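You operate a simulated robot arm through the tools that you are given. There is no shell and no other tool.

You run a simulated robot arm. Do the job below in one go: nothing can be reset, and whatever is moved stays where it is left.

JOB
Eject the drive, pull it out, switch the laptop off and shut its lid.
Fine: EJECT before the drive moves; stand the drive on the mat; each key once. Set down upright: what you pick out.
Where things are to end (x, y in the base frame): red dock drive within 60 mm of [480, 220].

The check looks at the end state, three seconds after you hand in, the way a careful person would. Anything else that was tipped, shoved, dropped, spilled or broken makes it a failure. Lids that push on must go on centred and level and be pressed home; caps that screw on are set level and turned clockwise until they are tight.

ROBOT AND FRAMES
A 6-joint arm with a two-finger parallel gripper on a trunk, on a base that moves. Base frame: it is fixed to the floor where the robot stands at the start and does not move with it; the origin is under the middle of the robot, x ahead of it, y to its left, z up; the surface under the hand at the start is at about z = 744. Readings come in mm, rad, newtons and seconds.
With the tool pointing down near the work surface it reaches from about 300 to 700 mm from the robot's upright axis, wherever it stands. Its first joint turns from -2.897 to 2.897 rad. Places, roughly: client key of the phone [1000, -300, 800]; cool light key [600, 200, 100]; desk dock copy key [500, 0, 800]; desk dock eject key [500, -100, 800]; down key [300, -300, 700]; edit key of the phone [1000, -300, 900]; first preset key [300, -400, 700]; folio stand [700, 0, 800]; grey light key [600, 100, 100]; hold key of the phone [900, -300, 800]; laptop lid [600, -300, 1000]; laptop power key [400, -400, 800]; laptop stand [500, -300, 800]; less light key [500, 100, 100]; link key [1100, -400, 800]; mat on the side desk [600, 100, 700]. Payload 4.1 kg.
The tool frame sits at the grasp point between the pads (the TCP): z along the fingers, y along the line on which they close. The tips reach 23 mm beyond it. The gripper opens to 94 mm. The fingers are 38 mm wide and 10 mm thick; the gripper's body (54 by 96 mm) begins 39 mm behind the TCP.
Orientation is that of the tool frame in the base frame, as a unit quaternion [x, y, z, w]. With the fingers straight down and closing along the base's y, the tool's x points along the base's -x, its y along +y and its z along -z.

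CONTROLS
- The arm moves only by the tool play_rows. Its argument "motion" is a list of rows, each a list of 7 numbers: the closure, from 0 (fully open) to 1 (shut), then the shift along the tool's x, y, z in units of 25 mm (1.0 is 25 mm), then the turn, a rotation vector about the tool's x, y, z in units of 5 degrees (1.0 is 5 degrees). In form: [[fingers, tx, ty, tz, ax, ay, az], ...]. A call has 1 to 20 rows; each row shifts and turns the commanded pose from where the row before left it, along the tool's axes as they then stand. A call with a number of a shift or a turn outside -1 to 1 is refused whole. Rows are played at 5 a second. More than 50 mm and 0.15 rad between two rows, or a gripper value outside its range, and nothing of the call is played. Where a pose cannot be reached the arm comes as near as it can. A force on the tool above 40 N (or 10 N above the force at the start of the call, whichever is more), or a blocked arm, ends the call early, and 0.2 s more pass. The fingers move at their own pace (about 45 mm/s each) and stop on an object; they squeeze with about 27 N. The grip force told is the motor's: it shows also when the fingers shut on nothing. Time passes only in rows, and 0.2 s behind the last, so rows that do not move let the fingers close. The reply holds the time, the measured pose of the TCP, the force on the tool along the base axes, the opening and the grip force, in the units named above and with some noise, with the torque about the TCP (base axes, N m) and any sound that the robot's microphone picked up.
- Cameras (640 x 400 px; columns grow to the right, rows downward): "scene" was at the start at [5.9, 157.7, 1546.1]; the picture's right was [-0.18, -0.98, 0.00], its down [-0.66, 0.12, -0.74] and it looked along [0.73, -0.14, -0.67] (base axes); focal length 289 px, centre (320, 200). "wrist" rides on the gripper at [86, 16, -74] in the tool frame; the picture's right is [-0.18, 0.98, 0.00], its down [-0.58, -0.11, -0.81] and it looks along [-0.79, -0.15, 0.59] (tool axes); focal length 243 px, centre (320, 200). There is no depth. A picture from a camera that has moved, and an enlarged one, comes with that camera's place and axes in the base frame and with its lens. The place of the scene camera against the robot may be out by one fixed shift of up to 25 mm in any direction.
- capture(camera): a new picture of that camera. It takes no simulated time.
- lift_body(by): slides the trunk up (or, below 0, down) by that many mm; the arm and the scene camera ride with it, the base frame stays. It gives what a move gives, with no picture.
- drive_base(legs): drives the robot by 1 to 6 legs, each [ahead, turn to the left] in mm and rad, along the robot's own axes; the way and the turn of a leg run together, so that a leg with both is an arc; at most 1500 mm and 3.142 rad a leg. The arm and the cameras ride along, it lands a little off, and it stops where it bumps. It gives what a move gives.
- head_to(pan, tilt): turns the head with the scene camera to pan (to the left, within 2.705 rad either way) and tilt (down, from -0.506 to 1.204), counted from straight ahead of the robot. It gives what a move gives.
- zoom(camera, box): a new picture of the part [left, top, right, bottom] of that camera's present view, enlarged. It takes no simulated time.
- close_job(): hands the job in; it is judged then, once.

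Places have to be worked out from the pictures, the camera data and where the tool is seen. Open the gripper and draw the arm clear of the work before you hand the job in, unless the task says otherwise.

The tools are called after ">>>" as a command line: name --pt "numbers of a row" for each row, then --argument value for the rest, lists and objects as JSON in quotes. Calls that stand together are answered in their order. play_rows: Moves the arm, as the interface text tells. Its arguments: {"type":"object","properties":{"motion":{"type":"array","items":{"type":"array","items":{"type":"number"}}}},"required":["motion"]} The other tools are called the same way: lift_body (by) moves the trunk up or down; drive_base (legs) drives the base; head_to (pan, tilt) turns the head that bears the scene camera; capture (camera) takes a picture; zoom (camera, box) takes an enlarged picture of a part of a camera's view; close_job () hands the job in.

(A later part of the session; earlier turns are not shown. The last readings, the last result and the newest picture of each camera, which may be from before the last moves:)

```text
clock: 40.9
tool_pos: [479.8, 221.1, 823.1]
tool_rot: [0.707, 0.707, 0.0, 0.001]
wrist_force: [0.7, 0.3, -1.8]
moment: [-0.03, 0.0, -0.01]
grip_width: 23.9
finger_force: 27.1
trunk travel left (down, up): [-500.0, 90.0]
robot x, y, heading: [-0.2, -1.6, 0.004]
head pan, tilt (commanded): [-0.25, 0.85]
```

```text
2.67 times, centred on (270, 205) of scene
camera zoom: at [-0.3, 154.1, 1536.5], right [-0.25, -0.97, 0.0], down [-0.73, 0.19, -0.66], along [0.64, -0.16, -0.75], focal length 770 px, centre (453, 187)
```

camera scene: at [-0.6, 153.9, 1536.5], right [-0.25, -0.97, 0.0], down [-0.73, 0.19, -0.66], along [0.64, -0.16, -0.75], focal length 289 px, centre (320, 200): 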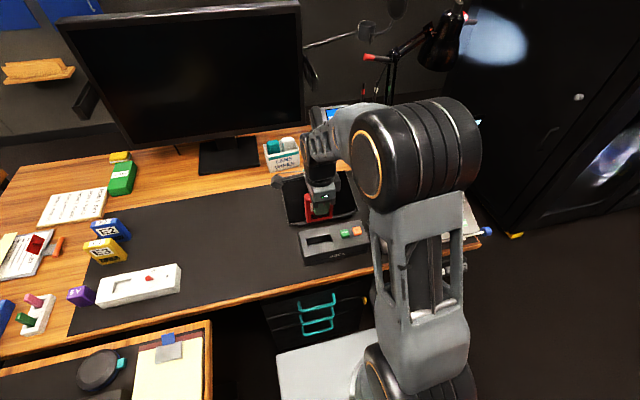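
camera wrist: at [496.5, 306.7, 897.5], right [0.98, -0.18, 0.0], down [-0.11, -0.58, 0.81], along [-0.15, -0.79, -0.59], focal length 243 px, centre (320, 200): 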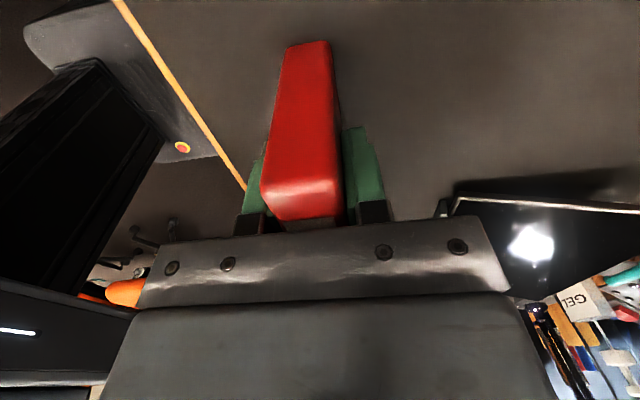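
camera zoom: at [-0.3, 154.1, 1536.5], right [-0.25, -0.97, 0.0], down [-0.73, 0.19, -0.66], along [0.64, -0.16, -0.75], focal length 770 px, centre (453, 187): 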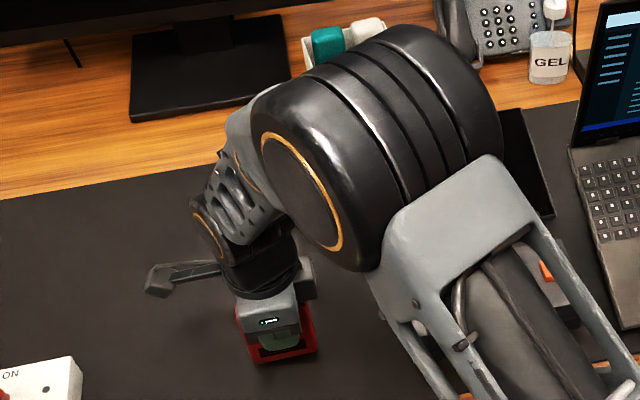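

The drive hangs upright over (480,221) with its bottom ~20 mm above the mat. Lowering 12 mm, then 2 mm at a time watching the vertical force.

>>> play_rows --pt "1 0 0 0.3 0 0 0" --pt "1 0 0 0.1 0 0 0" --pt "1 0 0 0.1 0 0 0" --pt "1 0 0 0 0 0 0"

```text
clock: 41.9
tool_pos: [481.3, 220.8, 810.7]
tool_rot: [0.707, 0.707, 0.0, 0.0]
wrist_force: [-0.5, 0.2, -1.9]
moment: [0.01, 0.0, 0.01]
grip_width: 24.2
finger_force: 27.3
trunk travel left (down, up): [-500.0, 90.0]
robot x, y, heading: [-2.3, 0.7, -0.0]
head pan, tilt (commanded): [-0.25, 0.85]
```

Still hanging free (−1.9 N). Continuing down slowly.

>>> play_rows --pt "1 0 0 0.08 0 0 0" --pt "1 0 0 0.08 0 0 0" --pt "1 0 0 0.08 0 0 0" --pt "1 0 0 0 0 0 0"

```text
clock: 42.9
tool_pos: [481.1, 221.0, 806.2]
tool_rot: [0.707, 0.708, 0.0, 0.0]
wrist_force: [0.2, -1.6, 6.6]
moment: [-0.3, 0.08, 0.0]
grip_width: 23.6
finger_force: 27.0
trunk travel left (down, up): [-500.0, 90.0]
robot x, y, heading: [2.4, 0.1, 0.003]
head pan, tilt (commanded): [-0.25, 0.85]
```

Contact with the mat (+6.6 N). I'll ease up 1 mm and open the fingers.

>>> play_rows --pt "1 0 0 -0.04 0 0 0" --pt "1 0 0 0 0 0 0"

>>> play_rows --pt "0.6 0 0 0 0 0 0" --pt "0.4 0 0 0 0 0 0" --pt "0.2 0 0 0 0 0 0" --pt "0 0 0 0 0 0 0" --pt "0 0 0 0 0 0 0" --pt "0 0 0 0 0 0 0"

>>> capture --camera "wrist"

```text
clock: 43.5
tool_pos: [481.1, 221.3, 806.3]
tool_rot: [0.708, 0.707, 0.001, 0.0]
wrist_force: [1.1, 0.6, 6.0]
moment: [-0.1, -0.02, 0.0]
grip_width: 23.7
finger_force: 26.9
trunk travel left (down, up): [-500.0, 90.0]
robot x, y, heading: [-0.7, -0.7, -0.005]
head pan, tilt (commanded): [-0.25, 0.85]
```

```text
clock: 44.9
tool_pos: [479.6, 220.9, 804.6]
tool_rot: [0.707, 0.707, 0.0, 0.0]
wrist_force: [0.7, -1.1, 0.4]
moment: [0.0, -0.02, -0.01]
grip_width: 94.2
finger_force: 0.0
trunk travel left (down, up): [-500.0, 90.0]
robot x, y, heading: [-2.6, -0.9, 0.001]
head pan, tilt (commanded): [-0.25, 0.85]
```

```text
taken
camera wrist: at [496.4, 306.4, 880.1], right [0.98, -0.18, 0.0], down [-0.11, -0.58, 0.81], along [-0.15, -0.79, -0.59], focal length 243 px, centre (320, 200)
```

wrist: 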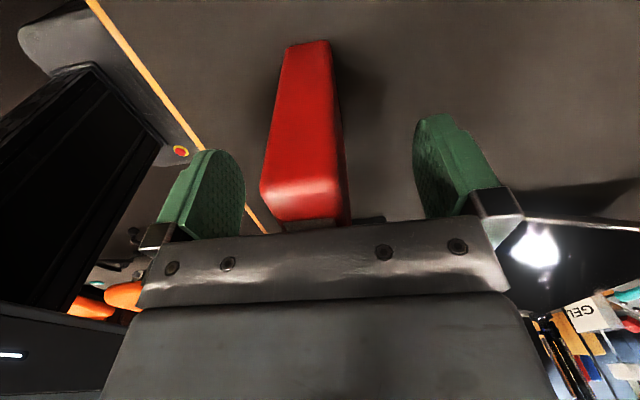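

The drive stands on the mat free of both fingers. Retracting straight up.

>>> play_rows --pt "0 0 0 -0.5 0 0 0" --pt "0 0 0 -1 0 0 0" --pt "0 0 0 -1 0 0 0" --pt "0 0 0 -1 0 0 0" --pt "0 0 0 -1 0 0 0" --pt "0 0 0 -1 0 0 0" --pt "0 0 0 -1 0 0 0" --pt "0 0 0 -1 0 0 0" --pt "0 0 0 -1 0 0 0" --pt "0 0 0 -1 0 0 0" --pt "0 0 0 -1 0 0 0" --pt "0 0 0 -1 0 0 0" --pt "0 0 0 -1 0 0 0" --pt "0 0 0 -1 0 0 0" --pt "0 0 0 -1 0 0 0"

>>> capture --camera "scene"

>>> capture --camera "wrist"

```text
clock: 48.1
tool_pos: [480.6, 219.0, 1167.9]
tool_rot: [0.706, 0.708, 0.0, 0.0]
wrist_force: [0.7, -0.2, -0.4]
moment: [-0.01, 0.0, -0.01]
grip_width: 94.1
finger_force: 0.0
trunk travel left (down, up): [-500.0, 90.0]
robot x, y, heading: [-0.0, -0.4, 0.002]
head pan, tilt (commanded): [-0.25, 0.85]
```

```text
taken
camera scene: at [-0.6, 153.9, 1536.5], right [-0.25, -0.97, 0.0], down [-0.73, 0.19, -0.66], along [0.64, -0.16, -0.75], focal length 289 px, centre (320, 200)
```

scene: 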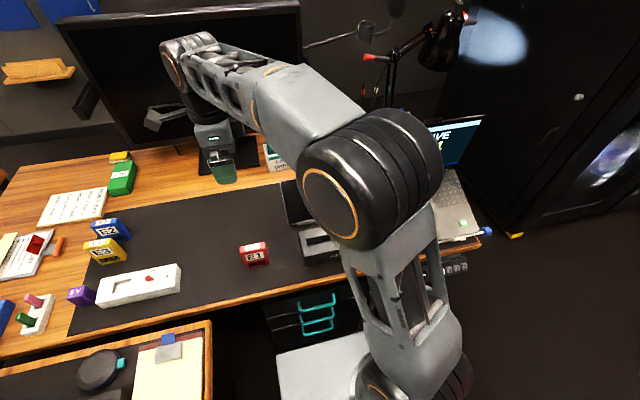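

```text
taken
camera wrist: at [496.8, 305.0, 1241.4], right [0.98, -0.18, 0.0], down [-0.11, -0.58, 0.81], along [-0.15, -0.79, -0.59], focal length 243 px, centre (320, 200)
```

wrist: 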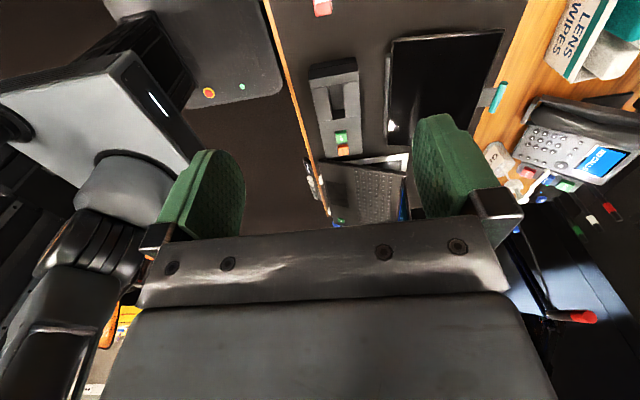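

The red drive stands upright at about (480,220). I'll read the screen and look at the laptop's right front with the scene camera.

>>> zoom --camera "scene" --box '[400, 100, 500, 280]'

>>> zoom --camera "scene" --box '[220, 220, 300, 290]'

```text
2.22 times, centred on (450, 190) of scene
camera zoom: at [-0.6, 153.9, 1536.5], right [-0.25, -0.97, 0.0], down [-0.73, 0.19, -0.66], along [0.64, -0.16, -0.75], focal length 642 px, centre (31, 222)
```

zoom: 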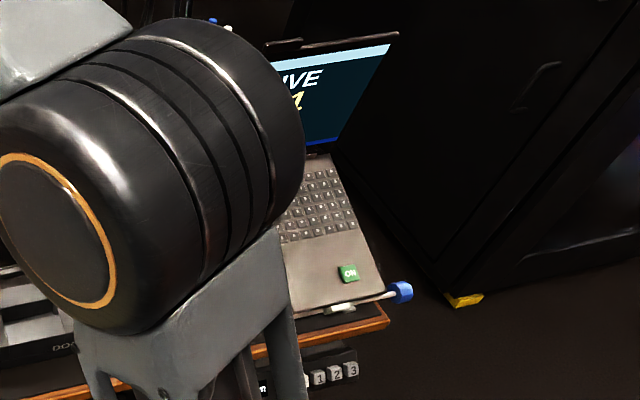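

```text
5.71 times, centred on (260, 255) of scene
camera zoom: at [-0.6, 153.9, 1536.5], right [-0.25, -0.97, 0.0], down [-0.73, 0.19, -0.66], along [0.64, -0.16, -0.75], focal length 1650 px, centre (663, -114)
```

zoom: 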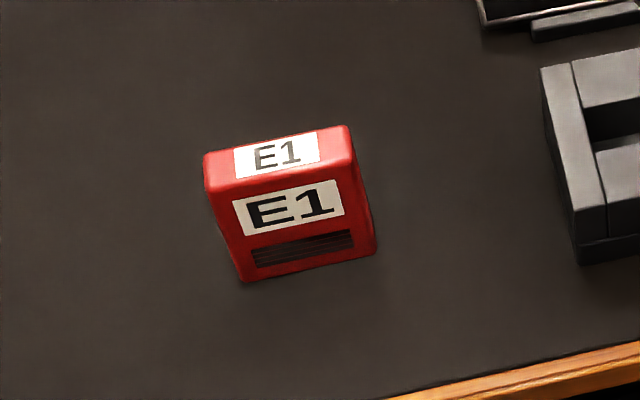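

The drive is standing properly. Next the power key: I'll turn the tool back to its original yaw, shut the fingers, and traverse at height to above the laptop's right front.

>>> play_rows --pt "0 0 0 0 0 0 -1" --pt "0 0 0 0 0 0 -1" --pt "0 0 0 0 0 0 -1" --pt "0 0 0 0 0 0 -1" --pt "0 0 0 0 0 0 -1" --pt "0 0 0 0 0 0 -1" --pt "0 0 0 0 0 0 -1" --pt "0 0 0 0 0 0 -1" --pt "0 0 0 0 0 0 -1" --pt "0 0 0 0 0 0 -1" --pt "0 0 0 0 0 0 -1" --pt "0 0 0 0 0 0 -1" --pt "0 0 0 0 0 0 -1" --pt "0 0 0 0 0 0 -1" --pt "0 0 0 0 0 0 -1" --pt "0 0 0 0 0 0 -1" --pt "0 0 0 0 0 0 -1" --pt "0 0 0 0 0 0 -1"

>>> play_rows --pt "0 0.2 -1 0 0 0 0" --pt "0 0.2 -1 0 0 0 0" --pt "0 0.2 -1 0 0 0 0" --pt "0 0.2 -1 0 0 0 0" --pt "0 0.2 -1 0 0 0 0" --pt "0 0.2 -1 0 0 0 0" --pt "0 0.2 -1 0 0 0 0" --pt "0 0.2 -1 0 0 0 0" --pt "0 0.2 -1 0 0 0 0" --pt "0 0.2 -1 0 0 0 0" --pt "0 0.2 -1 0 0 0 0" --pt "0 0.2 -1 0 0 0 0" --pt "0 0.2 -1 0 0 0 0" --pt "0 0.2 -1 0 0 0 0" --pt "0 0.2 -1 0 0 0 0" --pt "0 0.2 -1 0 0 0 0" --pt "0 0.2 -1 0 0 0 0" --pt "0 0.2 -1 0 0 0 0"

>>> capture --camera "wrist"

>>> zoom --camera "wrist" --box '[160, 0, 420, 160]'

```text
clock: 51.9
tool_pos: [480.2, 221.0, 1168.8]
tool_rot: [-0.001, 1.0, 0.0, 0.0]
wrist_force: [-0.5, 0.7, 0.3]
moment: [0.01, 0.01, -0.01]
grip_width: 94.0
finger_force: 0.1
trunk travel left (down, up): [-500.0, 90.0]
robot x, y, heading: [4.6, -2.3, 0.004]
head pan, tilt (commanded): [-0.25, 0.85]
```

```text
clock: 55.7
tool_pos: [391.9, -231.6, 1167.2]
tool_rot: [0.0, 1.0, 0.0, 0.0]
wrist_force: [-0.1, 0.2, 0.0]
moment: [0.01, 0.0, -0.02]
grip_width: 93.7
finger_force: 0.0
trunk travel left (down, up): [-500.0, 90.0]
robot x, y, heading: [-1.0, -1.3, -0.001]
head pan, tilt (commanded): [-0.25, 0.85]
```

```text
taken
camera wrist: at [304.4, -215.7, 1242.0], right [0.18, 0.98, 0.0], down [0.58, -0.11, 0.81], along [0.79, -0.15, -0.59], focal length 243 px, centre (320, 200)
```

wrist: 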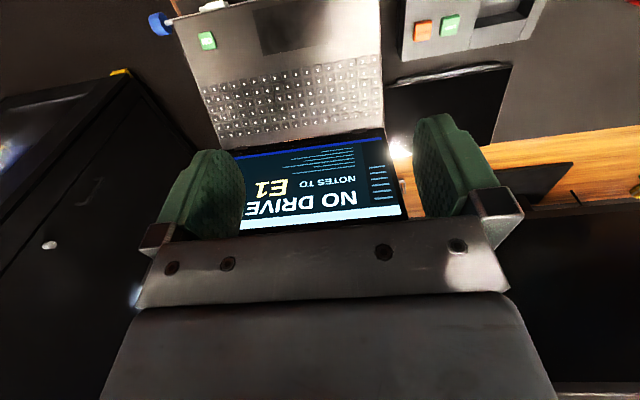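

```text
2.46 times, centred on (290, 80) of wrist
camera zoom: at [304.4, -215.7, 1242.0], right [0.18, 0.98, 0.0], down [0.58, -0.11, 0.81], along [0.79, -0.15, -0.59], focal length 597 px, centre (394, 495)
```

zoom: 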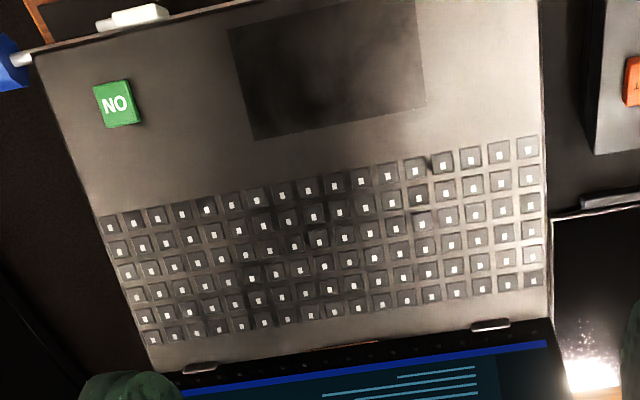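

"NO DRIVE" is shown and the power key sits at ≈(435,-429,794) on a deck sloping about 20°. I'll move above it with fingers shut and then tilt the tool 20° so it presses square to the deck.

>>> play_rows --pt "1 -0.108 -0.987 0.6 0 0 0" --pt "1 -0.108 -0.987 0.6 0 0 0" --pt "1 -0.108 -0.987 0.6 0 0 0" --pt "1 -0.108 -0.987 0.6 0 0 0" --pt "1 -0.108 -0.987 0.6 0 0 0" --pt "1 -0.108 -0.987 0.6 0 0 0" --pt "1 -0.108 -0.987 0.6 0 0 0" --pt "1 -0.108 -0.987 0.6 0 0 0" --pt "1 0 0 0 0 -1 0" --pt "1 0 0 0 0 -1 0" --pt "1 0 0 0 0 -1 0" --pt "1 0 0 0 0 -1 0"

>>> capture --camera "wrist"

>>> capture --camera "scene"

```text
clock: 58.3
tool_pos: [412.2, -427.4, 1049.2]
tool_rot: [0.0, 0.985, 0.0, 0.174]
wrist_force: [0.1, -0.5, -0.3]
moment: [0.01, 0.01, 0.0]
grip_width: 0.0
finger_force: 27.4
trunk travel left (down, up): [-500.0, 90.0]
robot x, y, heading: [-0.8, -1.4, -0.001]
head pan, tilt (commanded): [-0.25, 0.85]
```

```text
taken
camera wrist: at [305.0, -412.2, 1088.5], right [0.17, 0.98, 0.06], down [0.27, -0.11, 0.96], along [0.95, -0.15, -0.28], focal length 243 px, centre (320, 200)
```

wrist: 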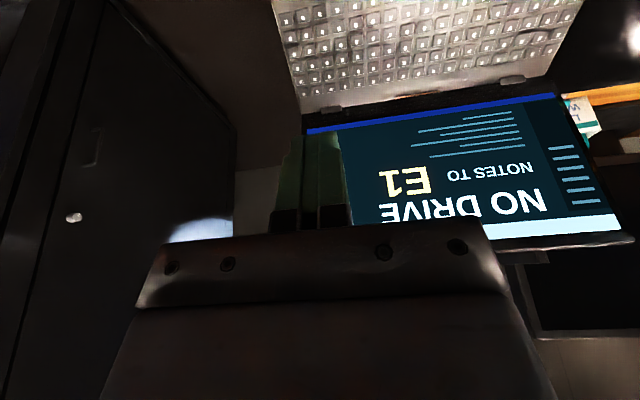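

```text
taken
camera scene: at [-0.7, 153.8, 1536.5], right [-0.25, -0.97, 0.0], down [-0.73, 0.19, -0.66], along [0.64, -0.16, -0.75], focal length 289 px, centre (320, 200)
```

scene: 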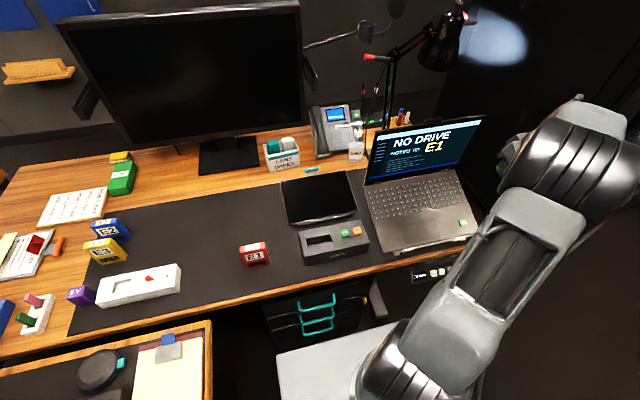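

Now the head camera sees the whole laptop. Enlarging it to check the lid, its top edge and surroundings.

>>> zoom --camera "scene" --box '[340, 90, 520, 290]'

```text
2.00 times, centred on (430, 190) of scene
camera zoom: at [-0.7, 153.8, 1536.5], right [-0.25, -0.97, 0.0], down [-0.73, 0.19, -0.66], along [0.64, -0.16, -0.75], focal length 578 px, centre (100, 220)
```

zoom: 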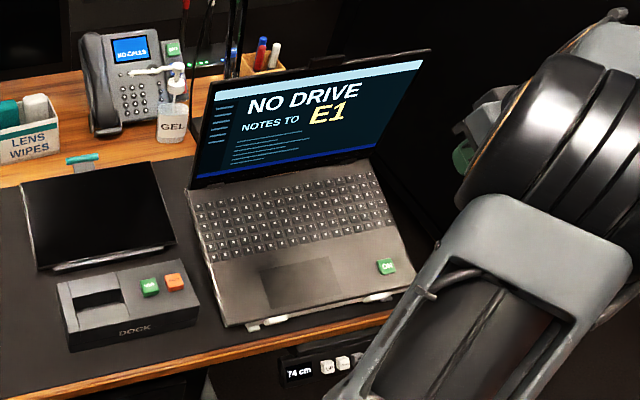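

Descending vertically toward the pre-press point about 40 mm off the power key.

>>> play_rows --pt "1 0.333 -0.01 0.916 0 0 0" --pt "1 0.333 -0.01 0.916 0 0 0" --pt "1 0.333 -0.01 0.916 0 0 0" --pt "1 0.333 -0.01 0.916 0 0 0" --pt "1 0.333 -0.01 0.916 0 0 0" --pt "1 0.333 -0.01 0.916 0 0 0" --pt "1 0.333 0 0.916 0 0 0" --pt "1 0.333 0 0.916 0 0 0" --pt "1 0 0 0 0 0 0"

>>> capture --camera "wrist"

>>> zoom --camera "scene" --box '[340, 90, 520, 290]'

```text
clock: 60.3
tool_pos: [411.3, -429.1, 852.8]
tool_rot: [0.0, 0.985, 0.0, 0.174]
wrist_force: [0.7, 0.0, -0.2]
moment: [0.01, -0.03, 0.02]
grip_width: 0.1
finger_force: 26.8
trunk travel left (down, up): [-500.0, 90.0]
robot x, y, heading: [0.3, 3.5, -0.002]
head pan, tilt (commanded): [-0.25, 0.85]
```

```text
taken
camera wrist: at [304.1, -412.9, 893.0], right [0.17, 0.98, 0.06], down [0.27, -0.11, 0.96], along [0.95, -0.15, -0.28], focal length 243 px, centre (320, 200)
```

wrist: 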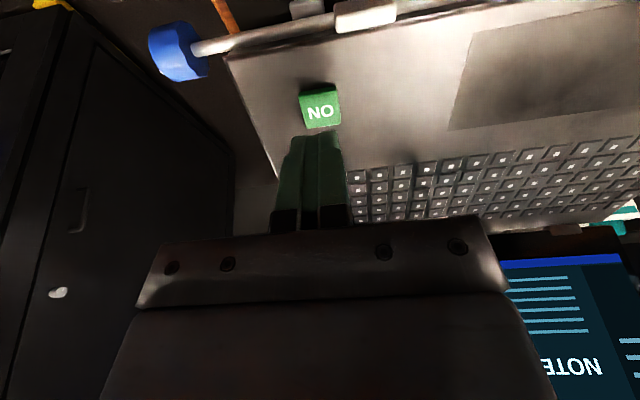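

```text
2.00 times, centred on (430, 190) of scene
camera zoom: at [-0.5, 153.6, 1536.6], right [-0.25, -0.97, 0.0], down [-0.73, 0.19, -0.66], along [0.64, -0.16, -0.75], focal length 578 px, centre (100, 220)
```

zoom: 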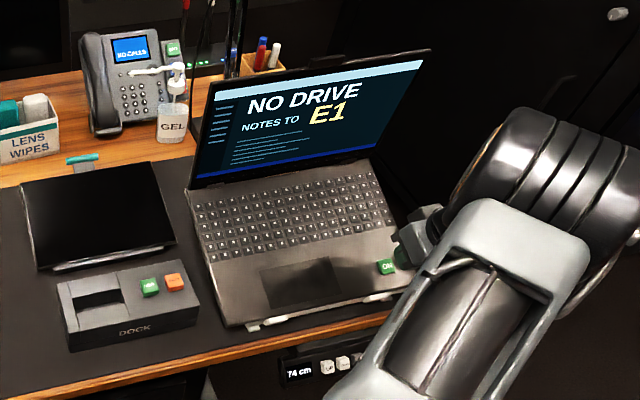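

The key is on the tool's axis, about 38–40 mm past the tips. Advancing 28 mm, then in fine steps.

>>> play_rows --pt "1 0 0 0.6 0 0 0" --pt "1 0 0 0.5 0 0 0" --pt "1 0 0 0 0 0 0"

>>> capture --camera "wrist"

```text
clock: 61.1
tool_pos: [421.9, -427.5, 827.6]
tool_rot: [0.0, 0.985, 0.0, 0.173]
wrist_force: [-0.1, -0.2, -0.6]
moment: [-0.02, -0.01, 0.04]
grip_width: 0.0
finger_force: 27.3
trunk travel left (down, up): [-500.0, 90.0]
robot x, y, heading: [-2.9, 0.1, 0.001]
head pan, tilt (commanded): [-0.25, 0.85]
```

```text
taken
camera wrist: at [314.8, -412.4, 868.4], right [0.17, 0.98, 0.06], down [0.27, -0.11, 0.96], along [0.95, -0.15, -0.28], focal length 243 px, centre (320, 200)
```

wrist: 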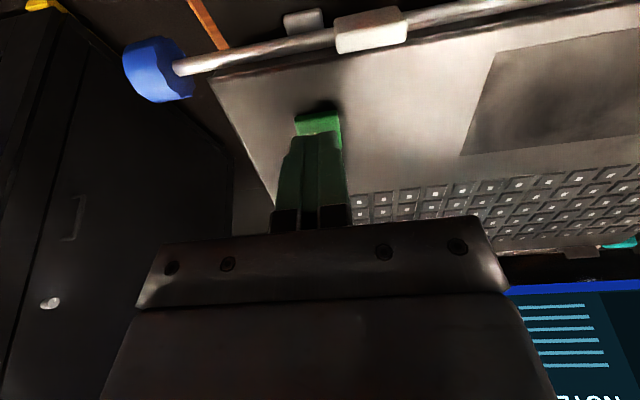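

The tips now hover just above the key. Fine steps of 2 mm.

>>> play_rows --pt "1 0 0 0.1 0 0 0" --pt "1 0 0 0.1 0 0 0" --pt "1 0 0 0 0 0 0"

```text
clock: 61.9
tool_pos: [424.7, -428.1, 824.2]
tool_rot: [0.0, 0.985, -0.001, 0.173]
wrist_force: [-0.5, -0.5, -0.4]
moment: [0.01, -0.01, 0.01]
grip_width: 0.1
finger_force: 26.9
trunk travel left (down, up): [-500.0, 90.0]
robot x, y, heading: [-0.2, -3.2, -0.001]
head pan, tilt (commanded): [-0.25, 0.85]
```

No contact yet; two more 2 mm steps.

>>> play_rows --pt "1 0 0 0.1 0 0 0" --pt "1 0 0 0.08 0 0 0" --pt "1 0 0 0 0 0 0"

```text
clock: 62.7
tool_pos: [426.3, -428.0, 817.8]
tool_rot: [0.0, 0.985, 0.001, 0.174]
wrist_force: [0.3, -1.1, -0.3]
moment: [0.0, -0.01, 0.01]
grip_width: 0.0
finger_force: 26.9
trunk travel left (down, up): [-500.0, 90.0]
robot x, y, heading: [1.2, -2.6, 0.002]
head pan, tilt (commanded): [-0.25, 0.85]
```

Still no contact at TCP z≈818; continuing in small steps.

>>> play_rows --pt "1 0 0 0.08 0 0 0" --pt "1 0 0 0.08 0 0 0" --pt "1 0 0 0 0 0 0"

```text
clock: 63.5
tool_pos: [426.8, -429.1, 815.9]
tool_rot: [0.001, 0.985, 0.0, 0.174]
wrist_force: [-0.8, 0.5, 0.8]
moment: [0.0, -0.02, 0.0]
grip_width: 0.2
finger_force: 26.6
trunk travel left (down, up): [-500.0, 90.0]
robot x, y, heading: [2.9, -2.0, 0.002]
head pan, tilt (commanded): [-0.25, 0.85]
heard: click
```

A click: the power key is pressed once. Backing straight off along the tool axis and checking the screen.

>>> play_rows --pt "1 0 0 -0.5 0 0 0" --pt "1 0 0 -1 0 0 0" --pt "1 0 0 -1 0 0 0" --pt "1 0 0 -1 0 0 0" --pt "1 0 0 -1 0 0 0" --pt "1 0 0 0 0 0 0"

>>> zoom --camera "scene" --box '[340, 90, 520, 290]'

>>> capture --camera "wrist"

```text
clock: 64.9
tool_pos: [386.9, -427.8, 920.8]
tool_rot: [0.001, 0.985, 0.0, 0.174]
wrist_force: [-0.2, -0.2, 1.8]
moment: [-0.02, -0.01, 0.0]
grip_width: 0.0
finger_force: 27.2
trunk travel left (down, up): [-500.0, 90.0]
robot x, y, heading: [-0.2, -1.4, -0.0]
head pan, tilt (commanded): [-0.25, 0.85]
```

```text
2.00 times, centred on (430, 190) of scene
camera zoom: at [-0.7, 153.8, 1536.5], right [-0.25, -0.97, 0.0], down [-0.73, 0.19, -0.66], along [0.64, -0.16, -0.75], focal length 578 px, centre (100, 220)
```

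zoom: 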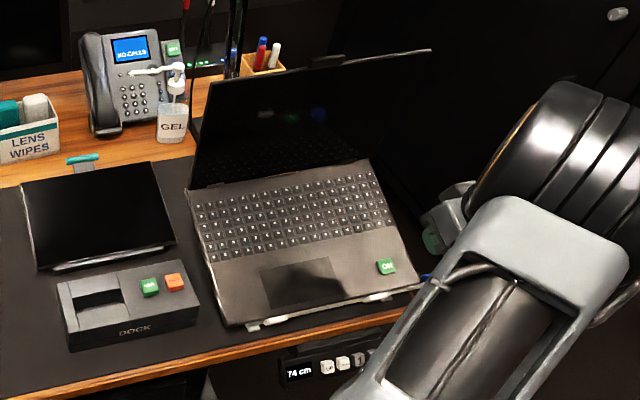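

```text
taken
camera wrist: at [280.1, -412.7, 961.0], right [0.17, 0.98, 0.06], down [0.27, -0.11, 0.96], along [0.95, -0.15, -0.28], focal length 243 px, centre (320, 200)
```

wrist: 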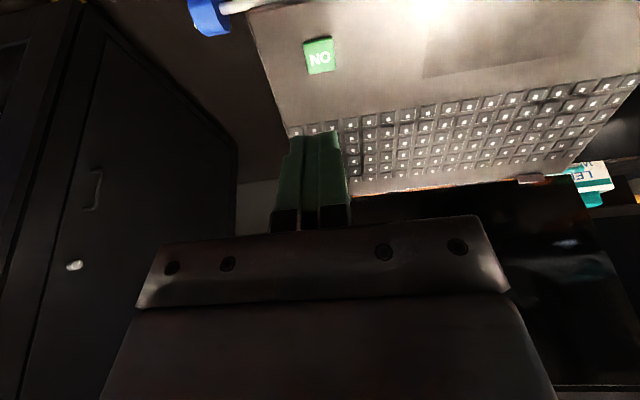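

The screen has gone dark, so the laptop is off. Now the lid: I'll straighten the tool and rise to z≈1200 at y≈-262, in front of the lid, to measure its top edge from here.

>>> play_rows --pt "1 0 0 0 0 1 0" --pt "1 0 0 0 0 1 0" --pt "1 0 0 0 0 1 0" --pt "1 0 0 0 0 1 0" --pt "1 0 0.6 -1 0 0 0" --pt "1 0 0.6 -1 0 0 0" --pt "1 0 0.6 -1 0 0 0" --pt "1 0 0.6 -1 0 0 0" --pt "1 0 0.6 -1 0 0 0" --pt "1 0 0.6 -1 0 0 0" --pt "1 0 0.6 -1 0 0 0" --pt "1 0 0.6 -1 0 0 0" --pt "1 0 0.6 -1 0 0 0" --pt "1 0 0.6 -1 0 0 0" --pt "1 0 0.6 -1 0 0 0"

>>> capture --camera "wrist"

>>> zoom --camera "wrist" --box '[180, 80, 480, 240]'

```text
clock: 68.1
tool_pos: [389.9, -263.6, 1196.3]
tool_rot: [-0.001, 1.0, 0.0, 0.0]
wrist_force: [-0.4, -0.3, -0.2]
moment: [0.0, -0.02, -0.01]
grip_width: 0.2
finger_force: 27.3
trunk travel left (down, up): [-500.0, 90.0]
robot x, y, heading: [-3.4, 0.9, -0.004]
head pan, tilt (commanded): [-0.25, 0.85]
```

```text
taken
camera wrist: at [301.5, -248.5, 1270.5], right [0.18, 0.98, 0.0], down [0.58, -0.11, 0.81], along [0.79, -0.15, -0.59], focal length 243 px, centre (320, 200)
```

wrist: 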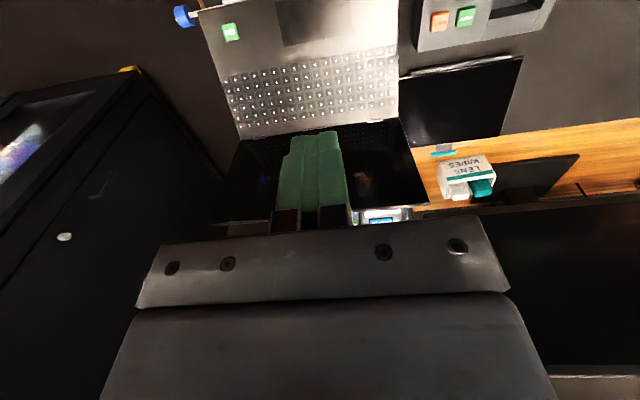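

```text
2.13 times, centred on (330, 160) of wrist
camera zoom: at [301.5, -248.5, 1270.5], right [0.18, 0.98, 0.0], down [0.58, -0.11, 0.81], along [0.79, -0.15, -0.59], focal length 518 px, centre (299, 285)
```

zoom: 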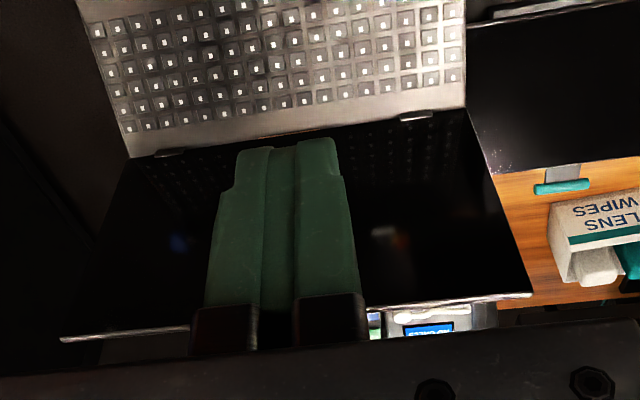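

Lid top edge is at ≈(588–593, z1082), hinge ≈(610, z863), the lid leaning ~6° toward the robot. I'll pass over it at tip height ≈1173 to behind the lid at x≈650, left of the little webcam at its centre.

>>> play_rows --pt "1 -1 0 0 0 0 0" --pt "1 -1 0 0 0 0 0" --pt "1 -1 0 0 0 0 0" --pt "1 -1 0 0 0 0 0" --pt "1 -1 0 0 0 0 0" --pt "1 -1 0 0 0 0 0"

>>> capture --camera "wrist"

>>> capture --camera "scene"

```text
clock: 69.5
tool_pos: [537.8, -263.5, 1196.9]
tool_rot: [0.0, 1.0, 0.0, 0.0]
wrist_force: [-0.3, 0.0, -0.6]
moment: [0.02, -0.02, -0.02]
grip_width: 0.0
finger_force: 27.5
trunk travel left (down, up): [-500.0, 90.0]
robot x, y, heading: [-0.9, -2.6, 0.003]
head pan, tilt (commanded): [-0.25, 0.85]
```

```text
taken
camera wrist: at [451.3, -247.9, 1270.4], right [0.18, 0.98, 0.0], down [0.58, -0.11, 0.81], along [0.79, -0.15, -0.59], focal length 243 px, centre (320, 200)
```

wrist: 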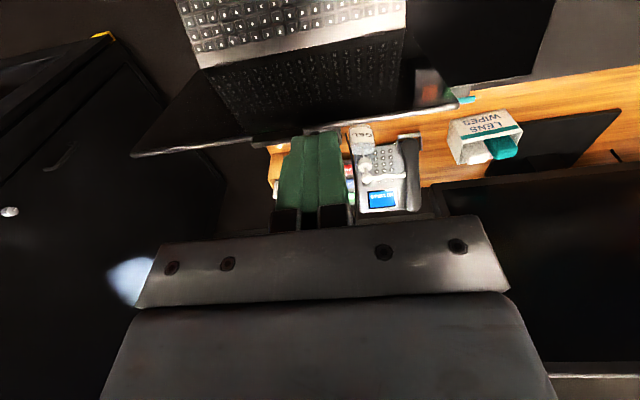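

```text
taken
camera scene: at [-0.1, 153.6, 1536.6], right [-0.25, -0.97, 0.0], down [-0.73, 0.19, -0.66], along [0.64, -0.16, -0.75], focal length 289 px, centre (320, 200)
```

scene: 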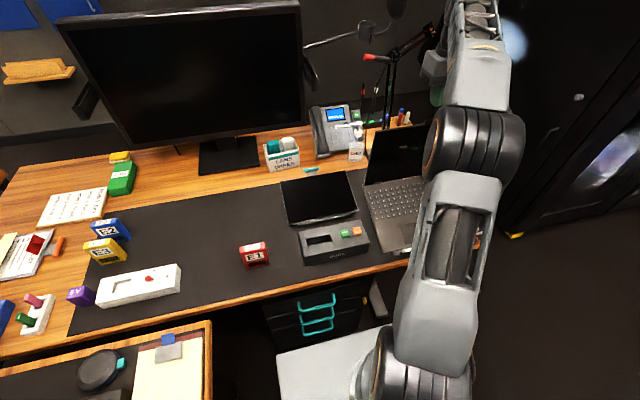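

The top edge checks out at (588, z1081), webcam spans y≈-278…-338. I'll shift to y≈-225 so even the gripper body clears the webcam, and continue to x≈650.

>>> play_rows --pt "1 -0.9 0.5 0 0 0 0" --pt "1 -0.9 0.5 0 0 0 0" --pt "1 -0.9 0.52 0 0 0 0" --pt "1 -0.9 0 0 0 0 0" --pt "1 -0.9 0 0 0 0 0" --pt "1 0 0 0 0 0 0"

>>> capture --camera "wrist"

>>> capture --camera "scene"

```text
clock: 70.9
tool_pos: [611.5, -209.9, 1174.9]
tool_rot: [0.0, 1.0, 0.0, 0.0]
wrist_force: [-0.4, -0.1, -0.7]
moment: [0.01, 0.0, 0.0]
grip_width: 0.0
finger_force: 27.2
out of reach, approached as far as the arm can: row 3, 4, 5
trunk travel left (down, up): [-500.0, 90.0]
robot x, y, heading: [-2.1, -2.6, -0.001]
head pan, tilt (commanded): [-0.25, 0.85]
```

```text
taken
camera wrist: at [523.7, -194.0, 1248.7], right [0.18, 0.98, 0.0], down [0.58, -0.11, 0.81], along [0.79, -0.15, -0.59], focal length 243 px, centre (320, 200)
```

wrist: 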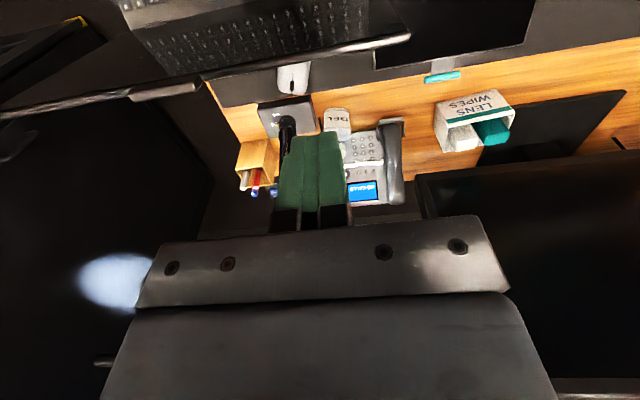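

```text
taken
camera scene: at [-0.7, 153.8, 1536.5], right [-0.25, -0.97, 0.0], down [-0.73, 0.19, -0.66], along [0.64, -0.16, -0.75], focal length 289 px, centre (320, 200)
```

scene: 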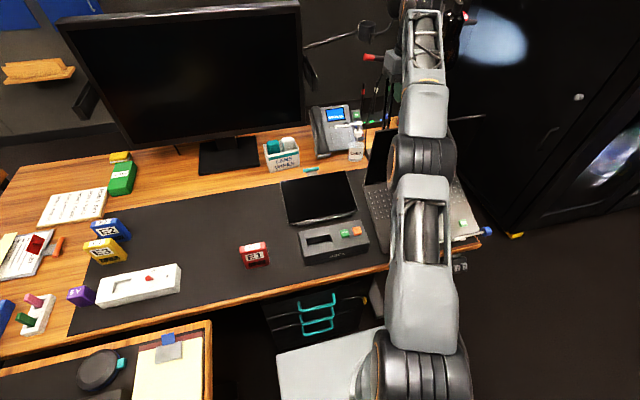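

The arm is at its reach limit here (r≈646 at z≈1175, not yet behind the lid). Raising the trunk 90 mm brings the shoulder nearer this height and should extend the reach; the arm goes straight up so it stays clear.

>>> lift_body --by 88

>>> capture --camera "wrist"

```text
clock: 72.1
tool_pos: [611.0, -209.2, 1261.7]
tool_rot: [0.0, 1.0, 0.0, 0.0]
wrist_force: [0.0, -0.7, -0.2]
moment: [0.03, -0.04, -0.01]
grip_width: 0.1
finger_force: 26.8
trunk travel left (down, up): [-588.0, 2.0]
robot x, y, heading: [1.6, 1.1, -0.002]
head pan, tilt (commanded): [-0.25, 0.85]
```

```text
taken
camera wrist: at [523.9, -194.2, 1336.7], right [0.18, 0.98, 0.0], down [0.58, -0.11, 0.81], along [0.79, -0.15, -0.59], focal length 243 px, centre (320, 200)
```

wrist: 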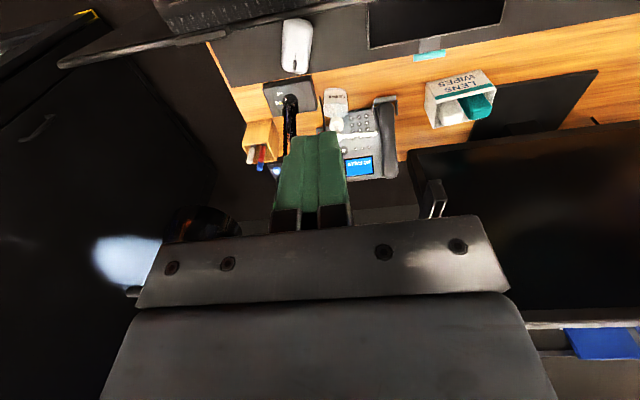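

Trunk is up. Now lower to tip ≈1138 (still above the lid's edge) and extend to x≈645.

>>> play_rows --pt "1 0 0 1 0 0 0" --pt "1 0 0 1 0 0 0" --pt "1 0 0 1 0 0 0" --pt "1 0 0 1 0 0 0" --pt "1 -0.5 0 0 0 0 0" --pt "1 -0.5 0 0 0 0 0" --pt "1 -0.4 0 0 0 0 0" --pt "1 0 0 0 0 0 0"

>>> capture --camera "wrist"

>>> capture --camera "scene"

```text
clock: 73.9
tool_pos: [646.2, -209.6, 1160.6]
tool_rot: [0.0, 1.0, 0.0, 0.0]
wrist_force: [0.2, -0.4, 1.0]
moment: [-0.01, 0.02, -0.01]
grip_width: 0.0
finger_force: 27.0
trunk travel left (down, up): [-588.0, 2.0]
robot x, y, heading: [0.9, -2.8, 0.002]
head pan, tilt (commanded): [-0.25, 0.85]
```

```text
taken
camera wrist: at [559.1, -193.0, 1237.2], right [0.18, 0.98, 0.0], down [0.58, -0.11, 0.81], along [0.79, -0.15, -0.59], focal length 243 px, centre (320, 200)
```

wrist: 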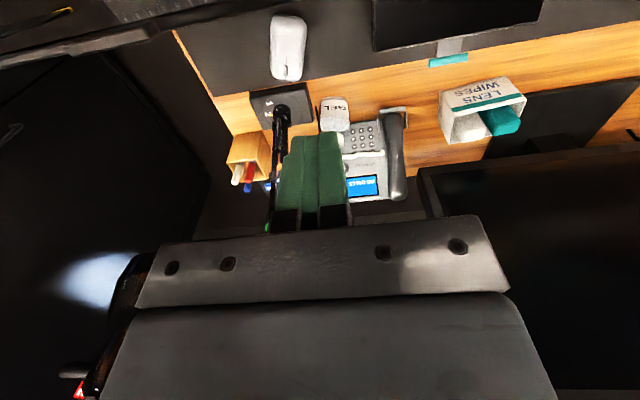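

```text
taken
camera scene: at [-0.5, 153.8, 1624.5], right [-0.25, -0.97, 0.0], down [-0.73, 0.19, -0.66], along [0.64, -0.16, -0.75], focal length 289 px, centre (320, 200)
```

scene: 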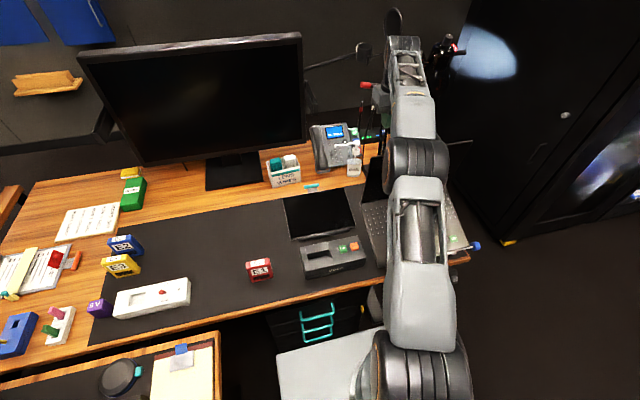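

I'm now behind the lid at (646,-210). Descending so the tips reach about 37 mm below the lid's top edge, staying ~25 mm behind it.

>>> play_rows --pt "1 0 0 0.9 0 0 0" --pt "1 0 0 0.9 0 0 0" --pt "1 0 0 0.9 0 0 0" --pt "1 0 0 0.95 0 0 0" --pt "1 0 0 0 0 0 0"

>>> capture --camera "wrist"

>>> zoom --camera "scene" --box '[340, 60, 500, 260]'

```text
clock: 75.1
tool_pos: [643.6, -209.0, 1070.5]
tool_rot: [0.0, 1.0, -0.001, 0.0]
wrist_force: [0.3, 0.5, 0.8]
moment: [0.0, 0.01, 0.01]
grip_width: 0.0
finger_force: 26.9
trunk travel left (down, up): [-588.0, 2.0]
robot x, y, heading: [-2.1, -2.1, -0.001]
head pan, tilt (commanded): [-0.25, 0.85]
```

```text
taken
camera wrist: at [557.2, -193.7, 1145.0], right [0.18, 0.98, 0.0], down [0.58, -0.11, 0.81], along [0.79, -0.15, -0.59], focal length 243 px, centre (320, 200)
```

wrist: 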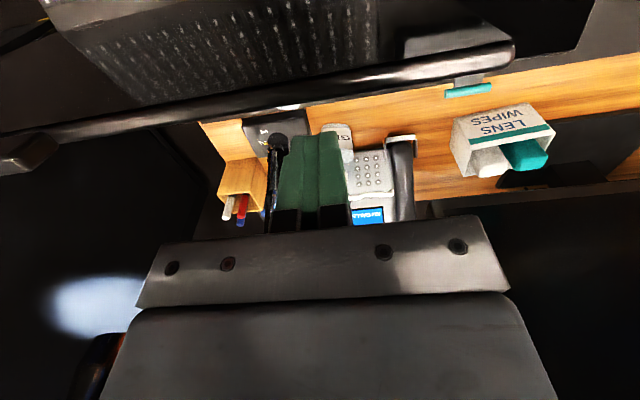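

```text
2.00 times, centred on (420, 160) of scene
camera zoom: at [-0.5, 153.8, 1624.5], right [-0.25, -0.97, 0.0], down [-0.73, 0.19, -0.66], along [0.64, -0.16, -0.75], focal length 578 px, centre (120, 280)
```

zoom: 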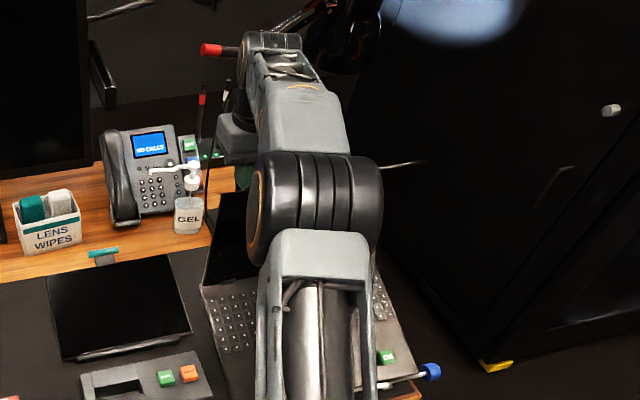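

The tips are behind the lid and below its top edge with nothing touching. Easing toward the lid in 4–5 mm rows until contact.

>>> play_rows --pt "1 0.2 0 0 0 0 0" --pt "1 0.2 0 0 0 0 0" --pt "1 0.2 0 0 0 0 0" --pt "1 0.15 0 0 0 0 0" --pt "1 0 0 0 0 0 0"

>>> capture --camera "wrist"

```text
clock: 76.3
tool_pos: [626.8, -209.0, 1072.2]
tool_rot: [0.001, 1.0, 0.0, 0.0]
wrist_force: [0.3, 0.0, -0.4]
moment: [0.01, 0.02, 0.01]
grip_width: 0.1
finger_force: 27.0
trunk travel left (down, up): [-588.0, 2.0]
robot x, y, heading: [-1.5, -0.0, -0.001]
head pan, tilt (commanded): [-0.25, 0.85]
```

```text
taken
camera wrist: at [539.4, -194.6, 1146.1], right [0.18, 0.98, 0.0], down [0.58, -0.11, 0.81], along [0.79, -0.15, -0.59], focal length 243 px, centre (320, 200)
```

wrist: 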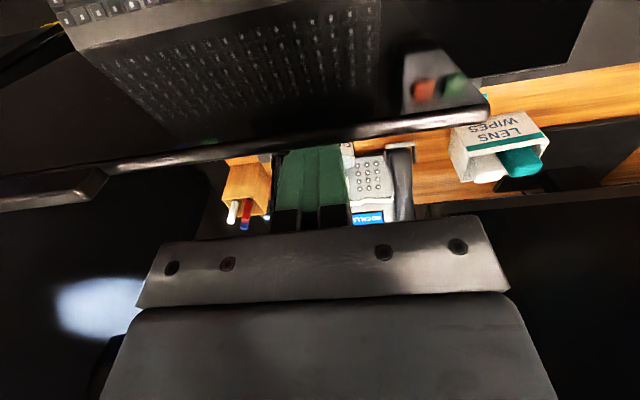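

No force yet; the lid's edge now hides the fingertips, so contact is near. Continuing in 3 mm rows.

>>> play_rows --pt "1 0.12 0 0 0 0 0" --pt "1 0.12 0 0 0 0 0" --pt "1 0.12 0 0 0 0 0" --pt "1 0 0 0 0 0 0"

```text
clock: 77.3
tool_pos: [617.0, -210.1, 1071.0]
tool_rot: [0.0, 1.0, 0.0, 0.0]
wrist_force: [1.0, -0.2, 0.4]
moment: [0.0, 0.01, 0.03]
grip_width: 0.1
finger_force: 26.7
trunk travel left (down, up): [-588.0, 2.0]
robot x, y, heading: [0.8, 1.1, 0.003]
head pan, tilt (commanded): [-0.25, 0.85]
```

Front of the fingers ≈ x598 and force still near noise. Three more small rows.

>>> play_rows --pt "1 0.12 0 0 0 0 0" --pt "1 0.12 0 0 0 0 0" --pt "1 0.12 0 0 0 0 0" --pt "1 0 0 0 0 0 0"

>>> capture --camera "wrist"

```text
clock: 78.3
tool_pos: [609.7, -209.6, 1071.5]
tool_rot: [0.0, 1.0, 0.0, 0.0]
wrist_force: [-0.3, 0.2, -1.2]
moment: [0.0, -0.02, 0.02]
grip_width: 0.0
finger_force: 27.0
trunk travel left (down, up): [-588.0, 2.0]
robot x, y, heading: [0.8, 1.1, -0.003]
head pan, tilt (commanded): [-0.25, 0.85]
```

```text
taken
camera wrist: at [521.6, -194.9, 1145.6], right [0.18, 0.98, 0.0], down [0.58, -0.11, 0.81], along [0.79, -0.15, -0.59], focal length 243 px, centre (320, 200)
```

wrist: 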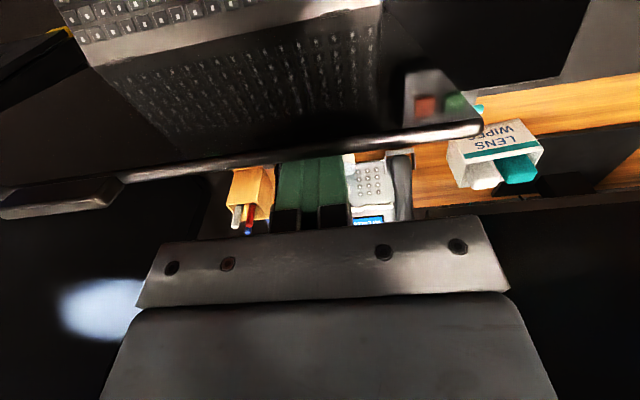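

Contact seems light – the lid's corner appears to have moved about 10 mm with the fingers. I'll now follow the hinge's arc toward ~30° and check.

>>> play_rows --pt "1 0.342 0 0.148 0 0 0" --pt "1 0.342 0 0.148 0 0 0" --pt "1 0.308 0 0.08 0 0 0" --pt "1 0.308 0 0.08 0 0 0" --pt "1 0.3 0 0.106 0 0 0" --pt "1 0.3 0 0.106 0 0 0" --pt "1 0.288 0 0.134 0 0 0" --pt "1 0.288 0 0.134 0 0 0"

>>> capture --camera "wrist"

>>> zoom --camera "scene" --box '[340, 60, 500, 260]'

```text
clock: 80.1
tool_pos: [546.7, -211.3, 1048.5]
tool_rot: [0.001, 1.0, 0.0, 0.0]
wrist_force: [-0.2, -0.6, -0.7]
moment: [-0.02, 0.01, 0.01]
grip_width: 0.1
finger_force: 26.5
trunk travel left (down, up): [-588.0, 2.0]
robot x, y, heading: [-1.8, -1.0, 0.003]
head pan, tilt (commanded): [-0.25, 0.85]
```

```text
taken
camera wrist: at [460.5, -195.6, 1122.0], right [0.18, 0.98, 0.0], down [0.58, -0.11, 0.81], along [0.79, -0.15, -0.59], focal length 243 px, centre (320, 200)
```

wrist: 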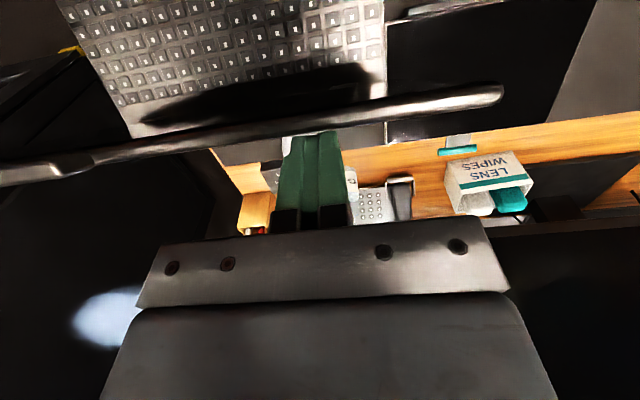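

```text
2.00 times, centred on (420, 160) of scene
camera zoom: at [-0.6, 153.7, 1624.5], right [-0.25, -0.97, 0.0], down [-0.73, 0.19, -0.66], along [0.64, -0.16, -0.75], focal length 578 px, centre (120, 280)
```

zoom: 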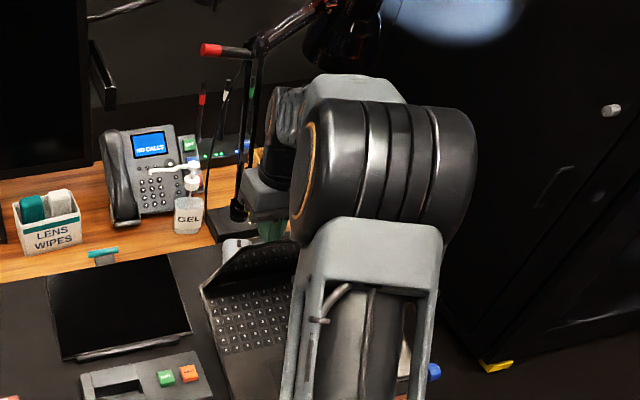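

The lid follows the fingers as computed (top corner now ≈(505, z1058), ~30°), with almost no force. Continuing along the arc to ~60°.

>>> play_rows --pt "1 0.276 0 0.158 0 0 0" --pt "1 0.276 0 0.158 0 0 0" --pt "1 0.262 0 0.18 0 0 0" --pt "1 0.262 0 0.18 0 0 0" --pt "1 0.244 0 0.202 0 0 0" --pt "1 0.244 0 0.202 0 0 0" --pt "1 0.226 0 0.224 0 0 0" --pt "1 0.226 0 0.224 0 0 0" --pt "1 0.206 0 0.242 0 0 0" --pt "1 0.206 0 0.242 0 0 0" --pt "1 0.184 0 0.26 0 0 0" --pt "1 0.184 0 0.26 0 0 0"

>>> capture --camera "wrist"

>>> zoom --camera "scene" --box '[340, 60, 500, 260]'

```text
clock: 82.7
tool_pos: [476.4, -209.6, 983.7]
tool_rot: [0.0, 1.0, 0.0, -0.001]
wrist_force: [-0.6, 0.5, -0.2]
moment: [-0.04, -0.01, 0.0]
grip_width: 0.1
finger_force: 27.1
trunk travel left (down, up): [-588.0, 2.0]
robot x, y, heading: [-4.4, -0.4, 0.002]
head pan, tilt (commanded): [-0.25, 0.85]
```

```text
taken
camera wrist: at [389.5, -194.2, 1058.3], right [0.18, 0.98, 0.0], down [0.58, -0.11, 0.81], along [0.79, -0.15, -0.59], focal length 243 px, centre (320, 200)
```

wrist: 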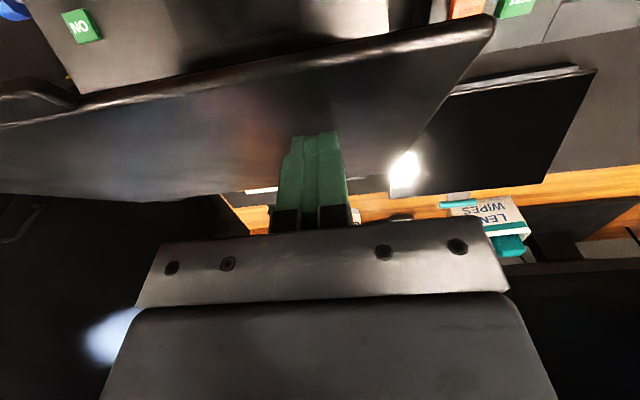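

```text
2.00 times, centred on (420, 160) of scene
camera zoom: at [-0.5, 153.8, 1624.5], right [-0.25, -0.97, 0.0], down [-0.73, 0.19, -0.66], along [0.64, -0.16, -0.75], focal length 578 px, centre (120, 280)
```

zoom: 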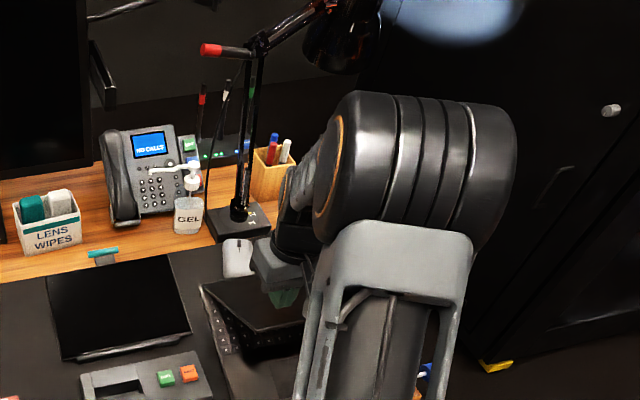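

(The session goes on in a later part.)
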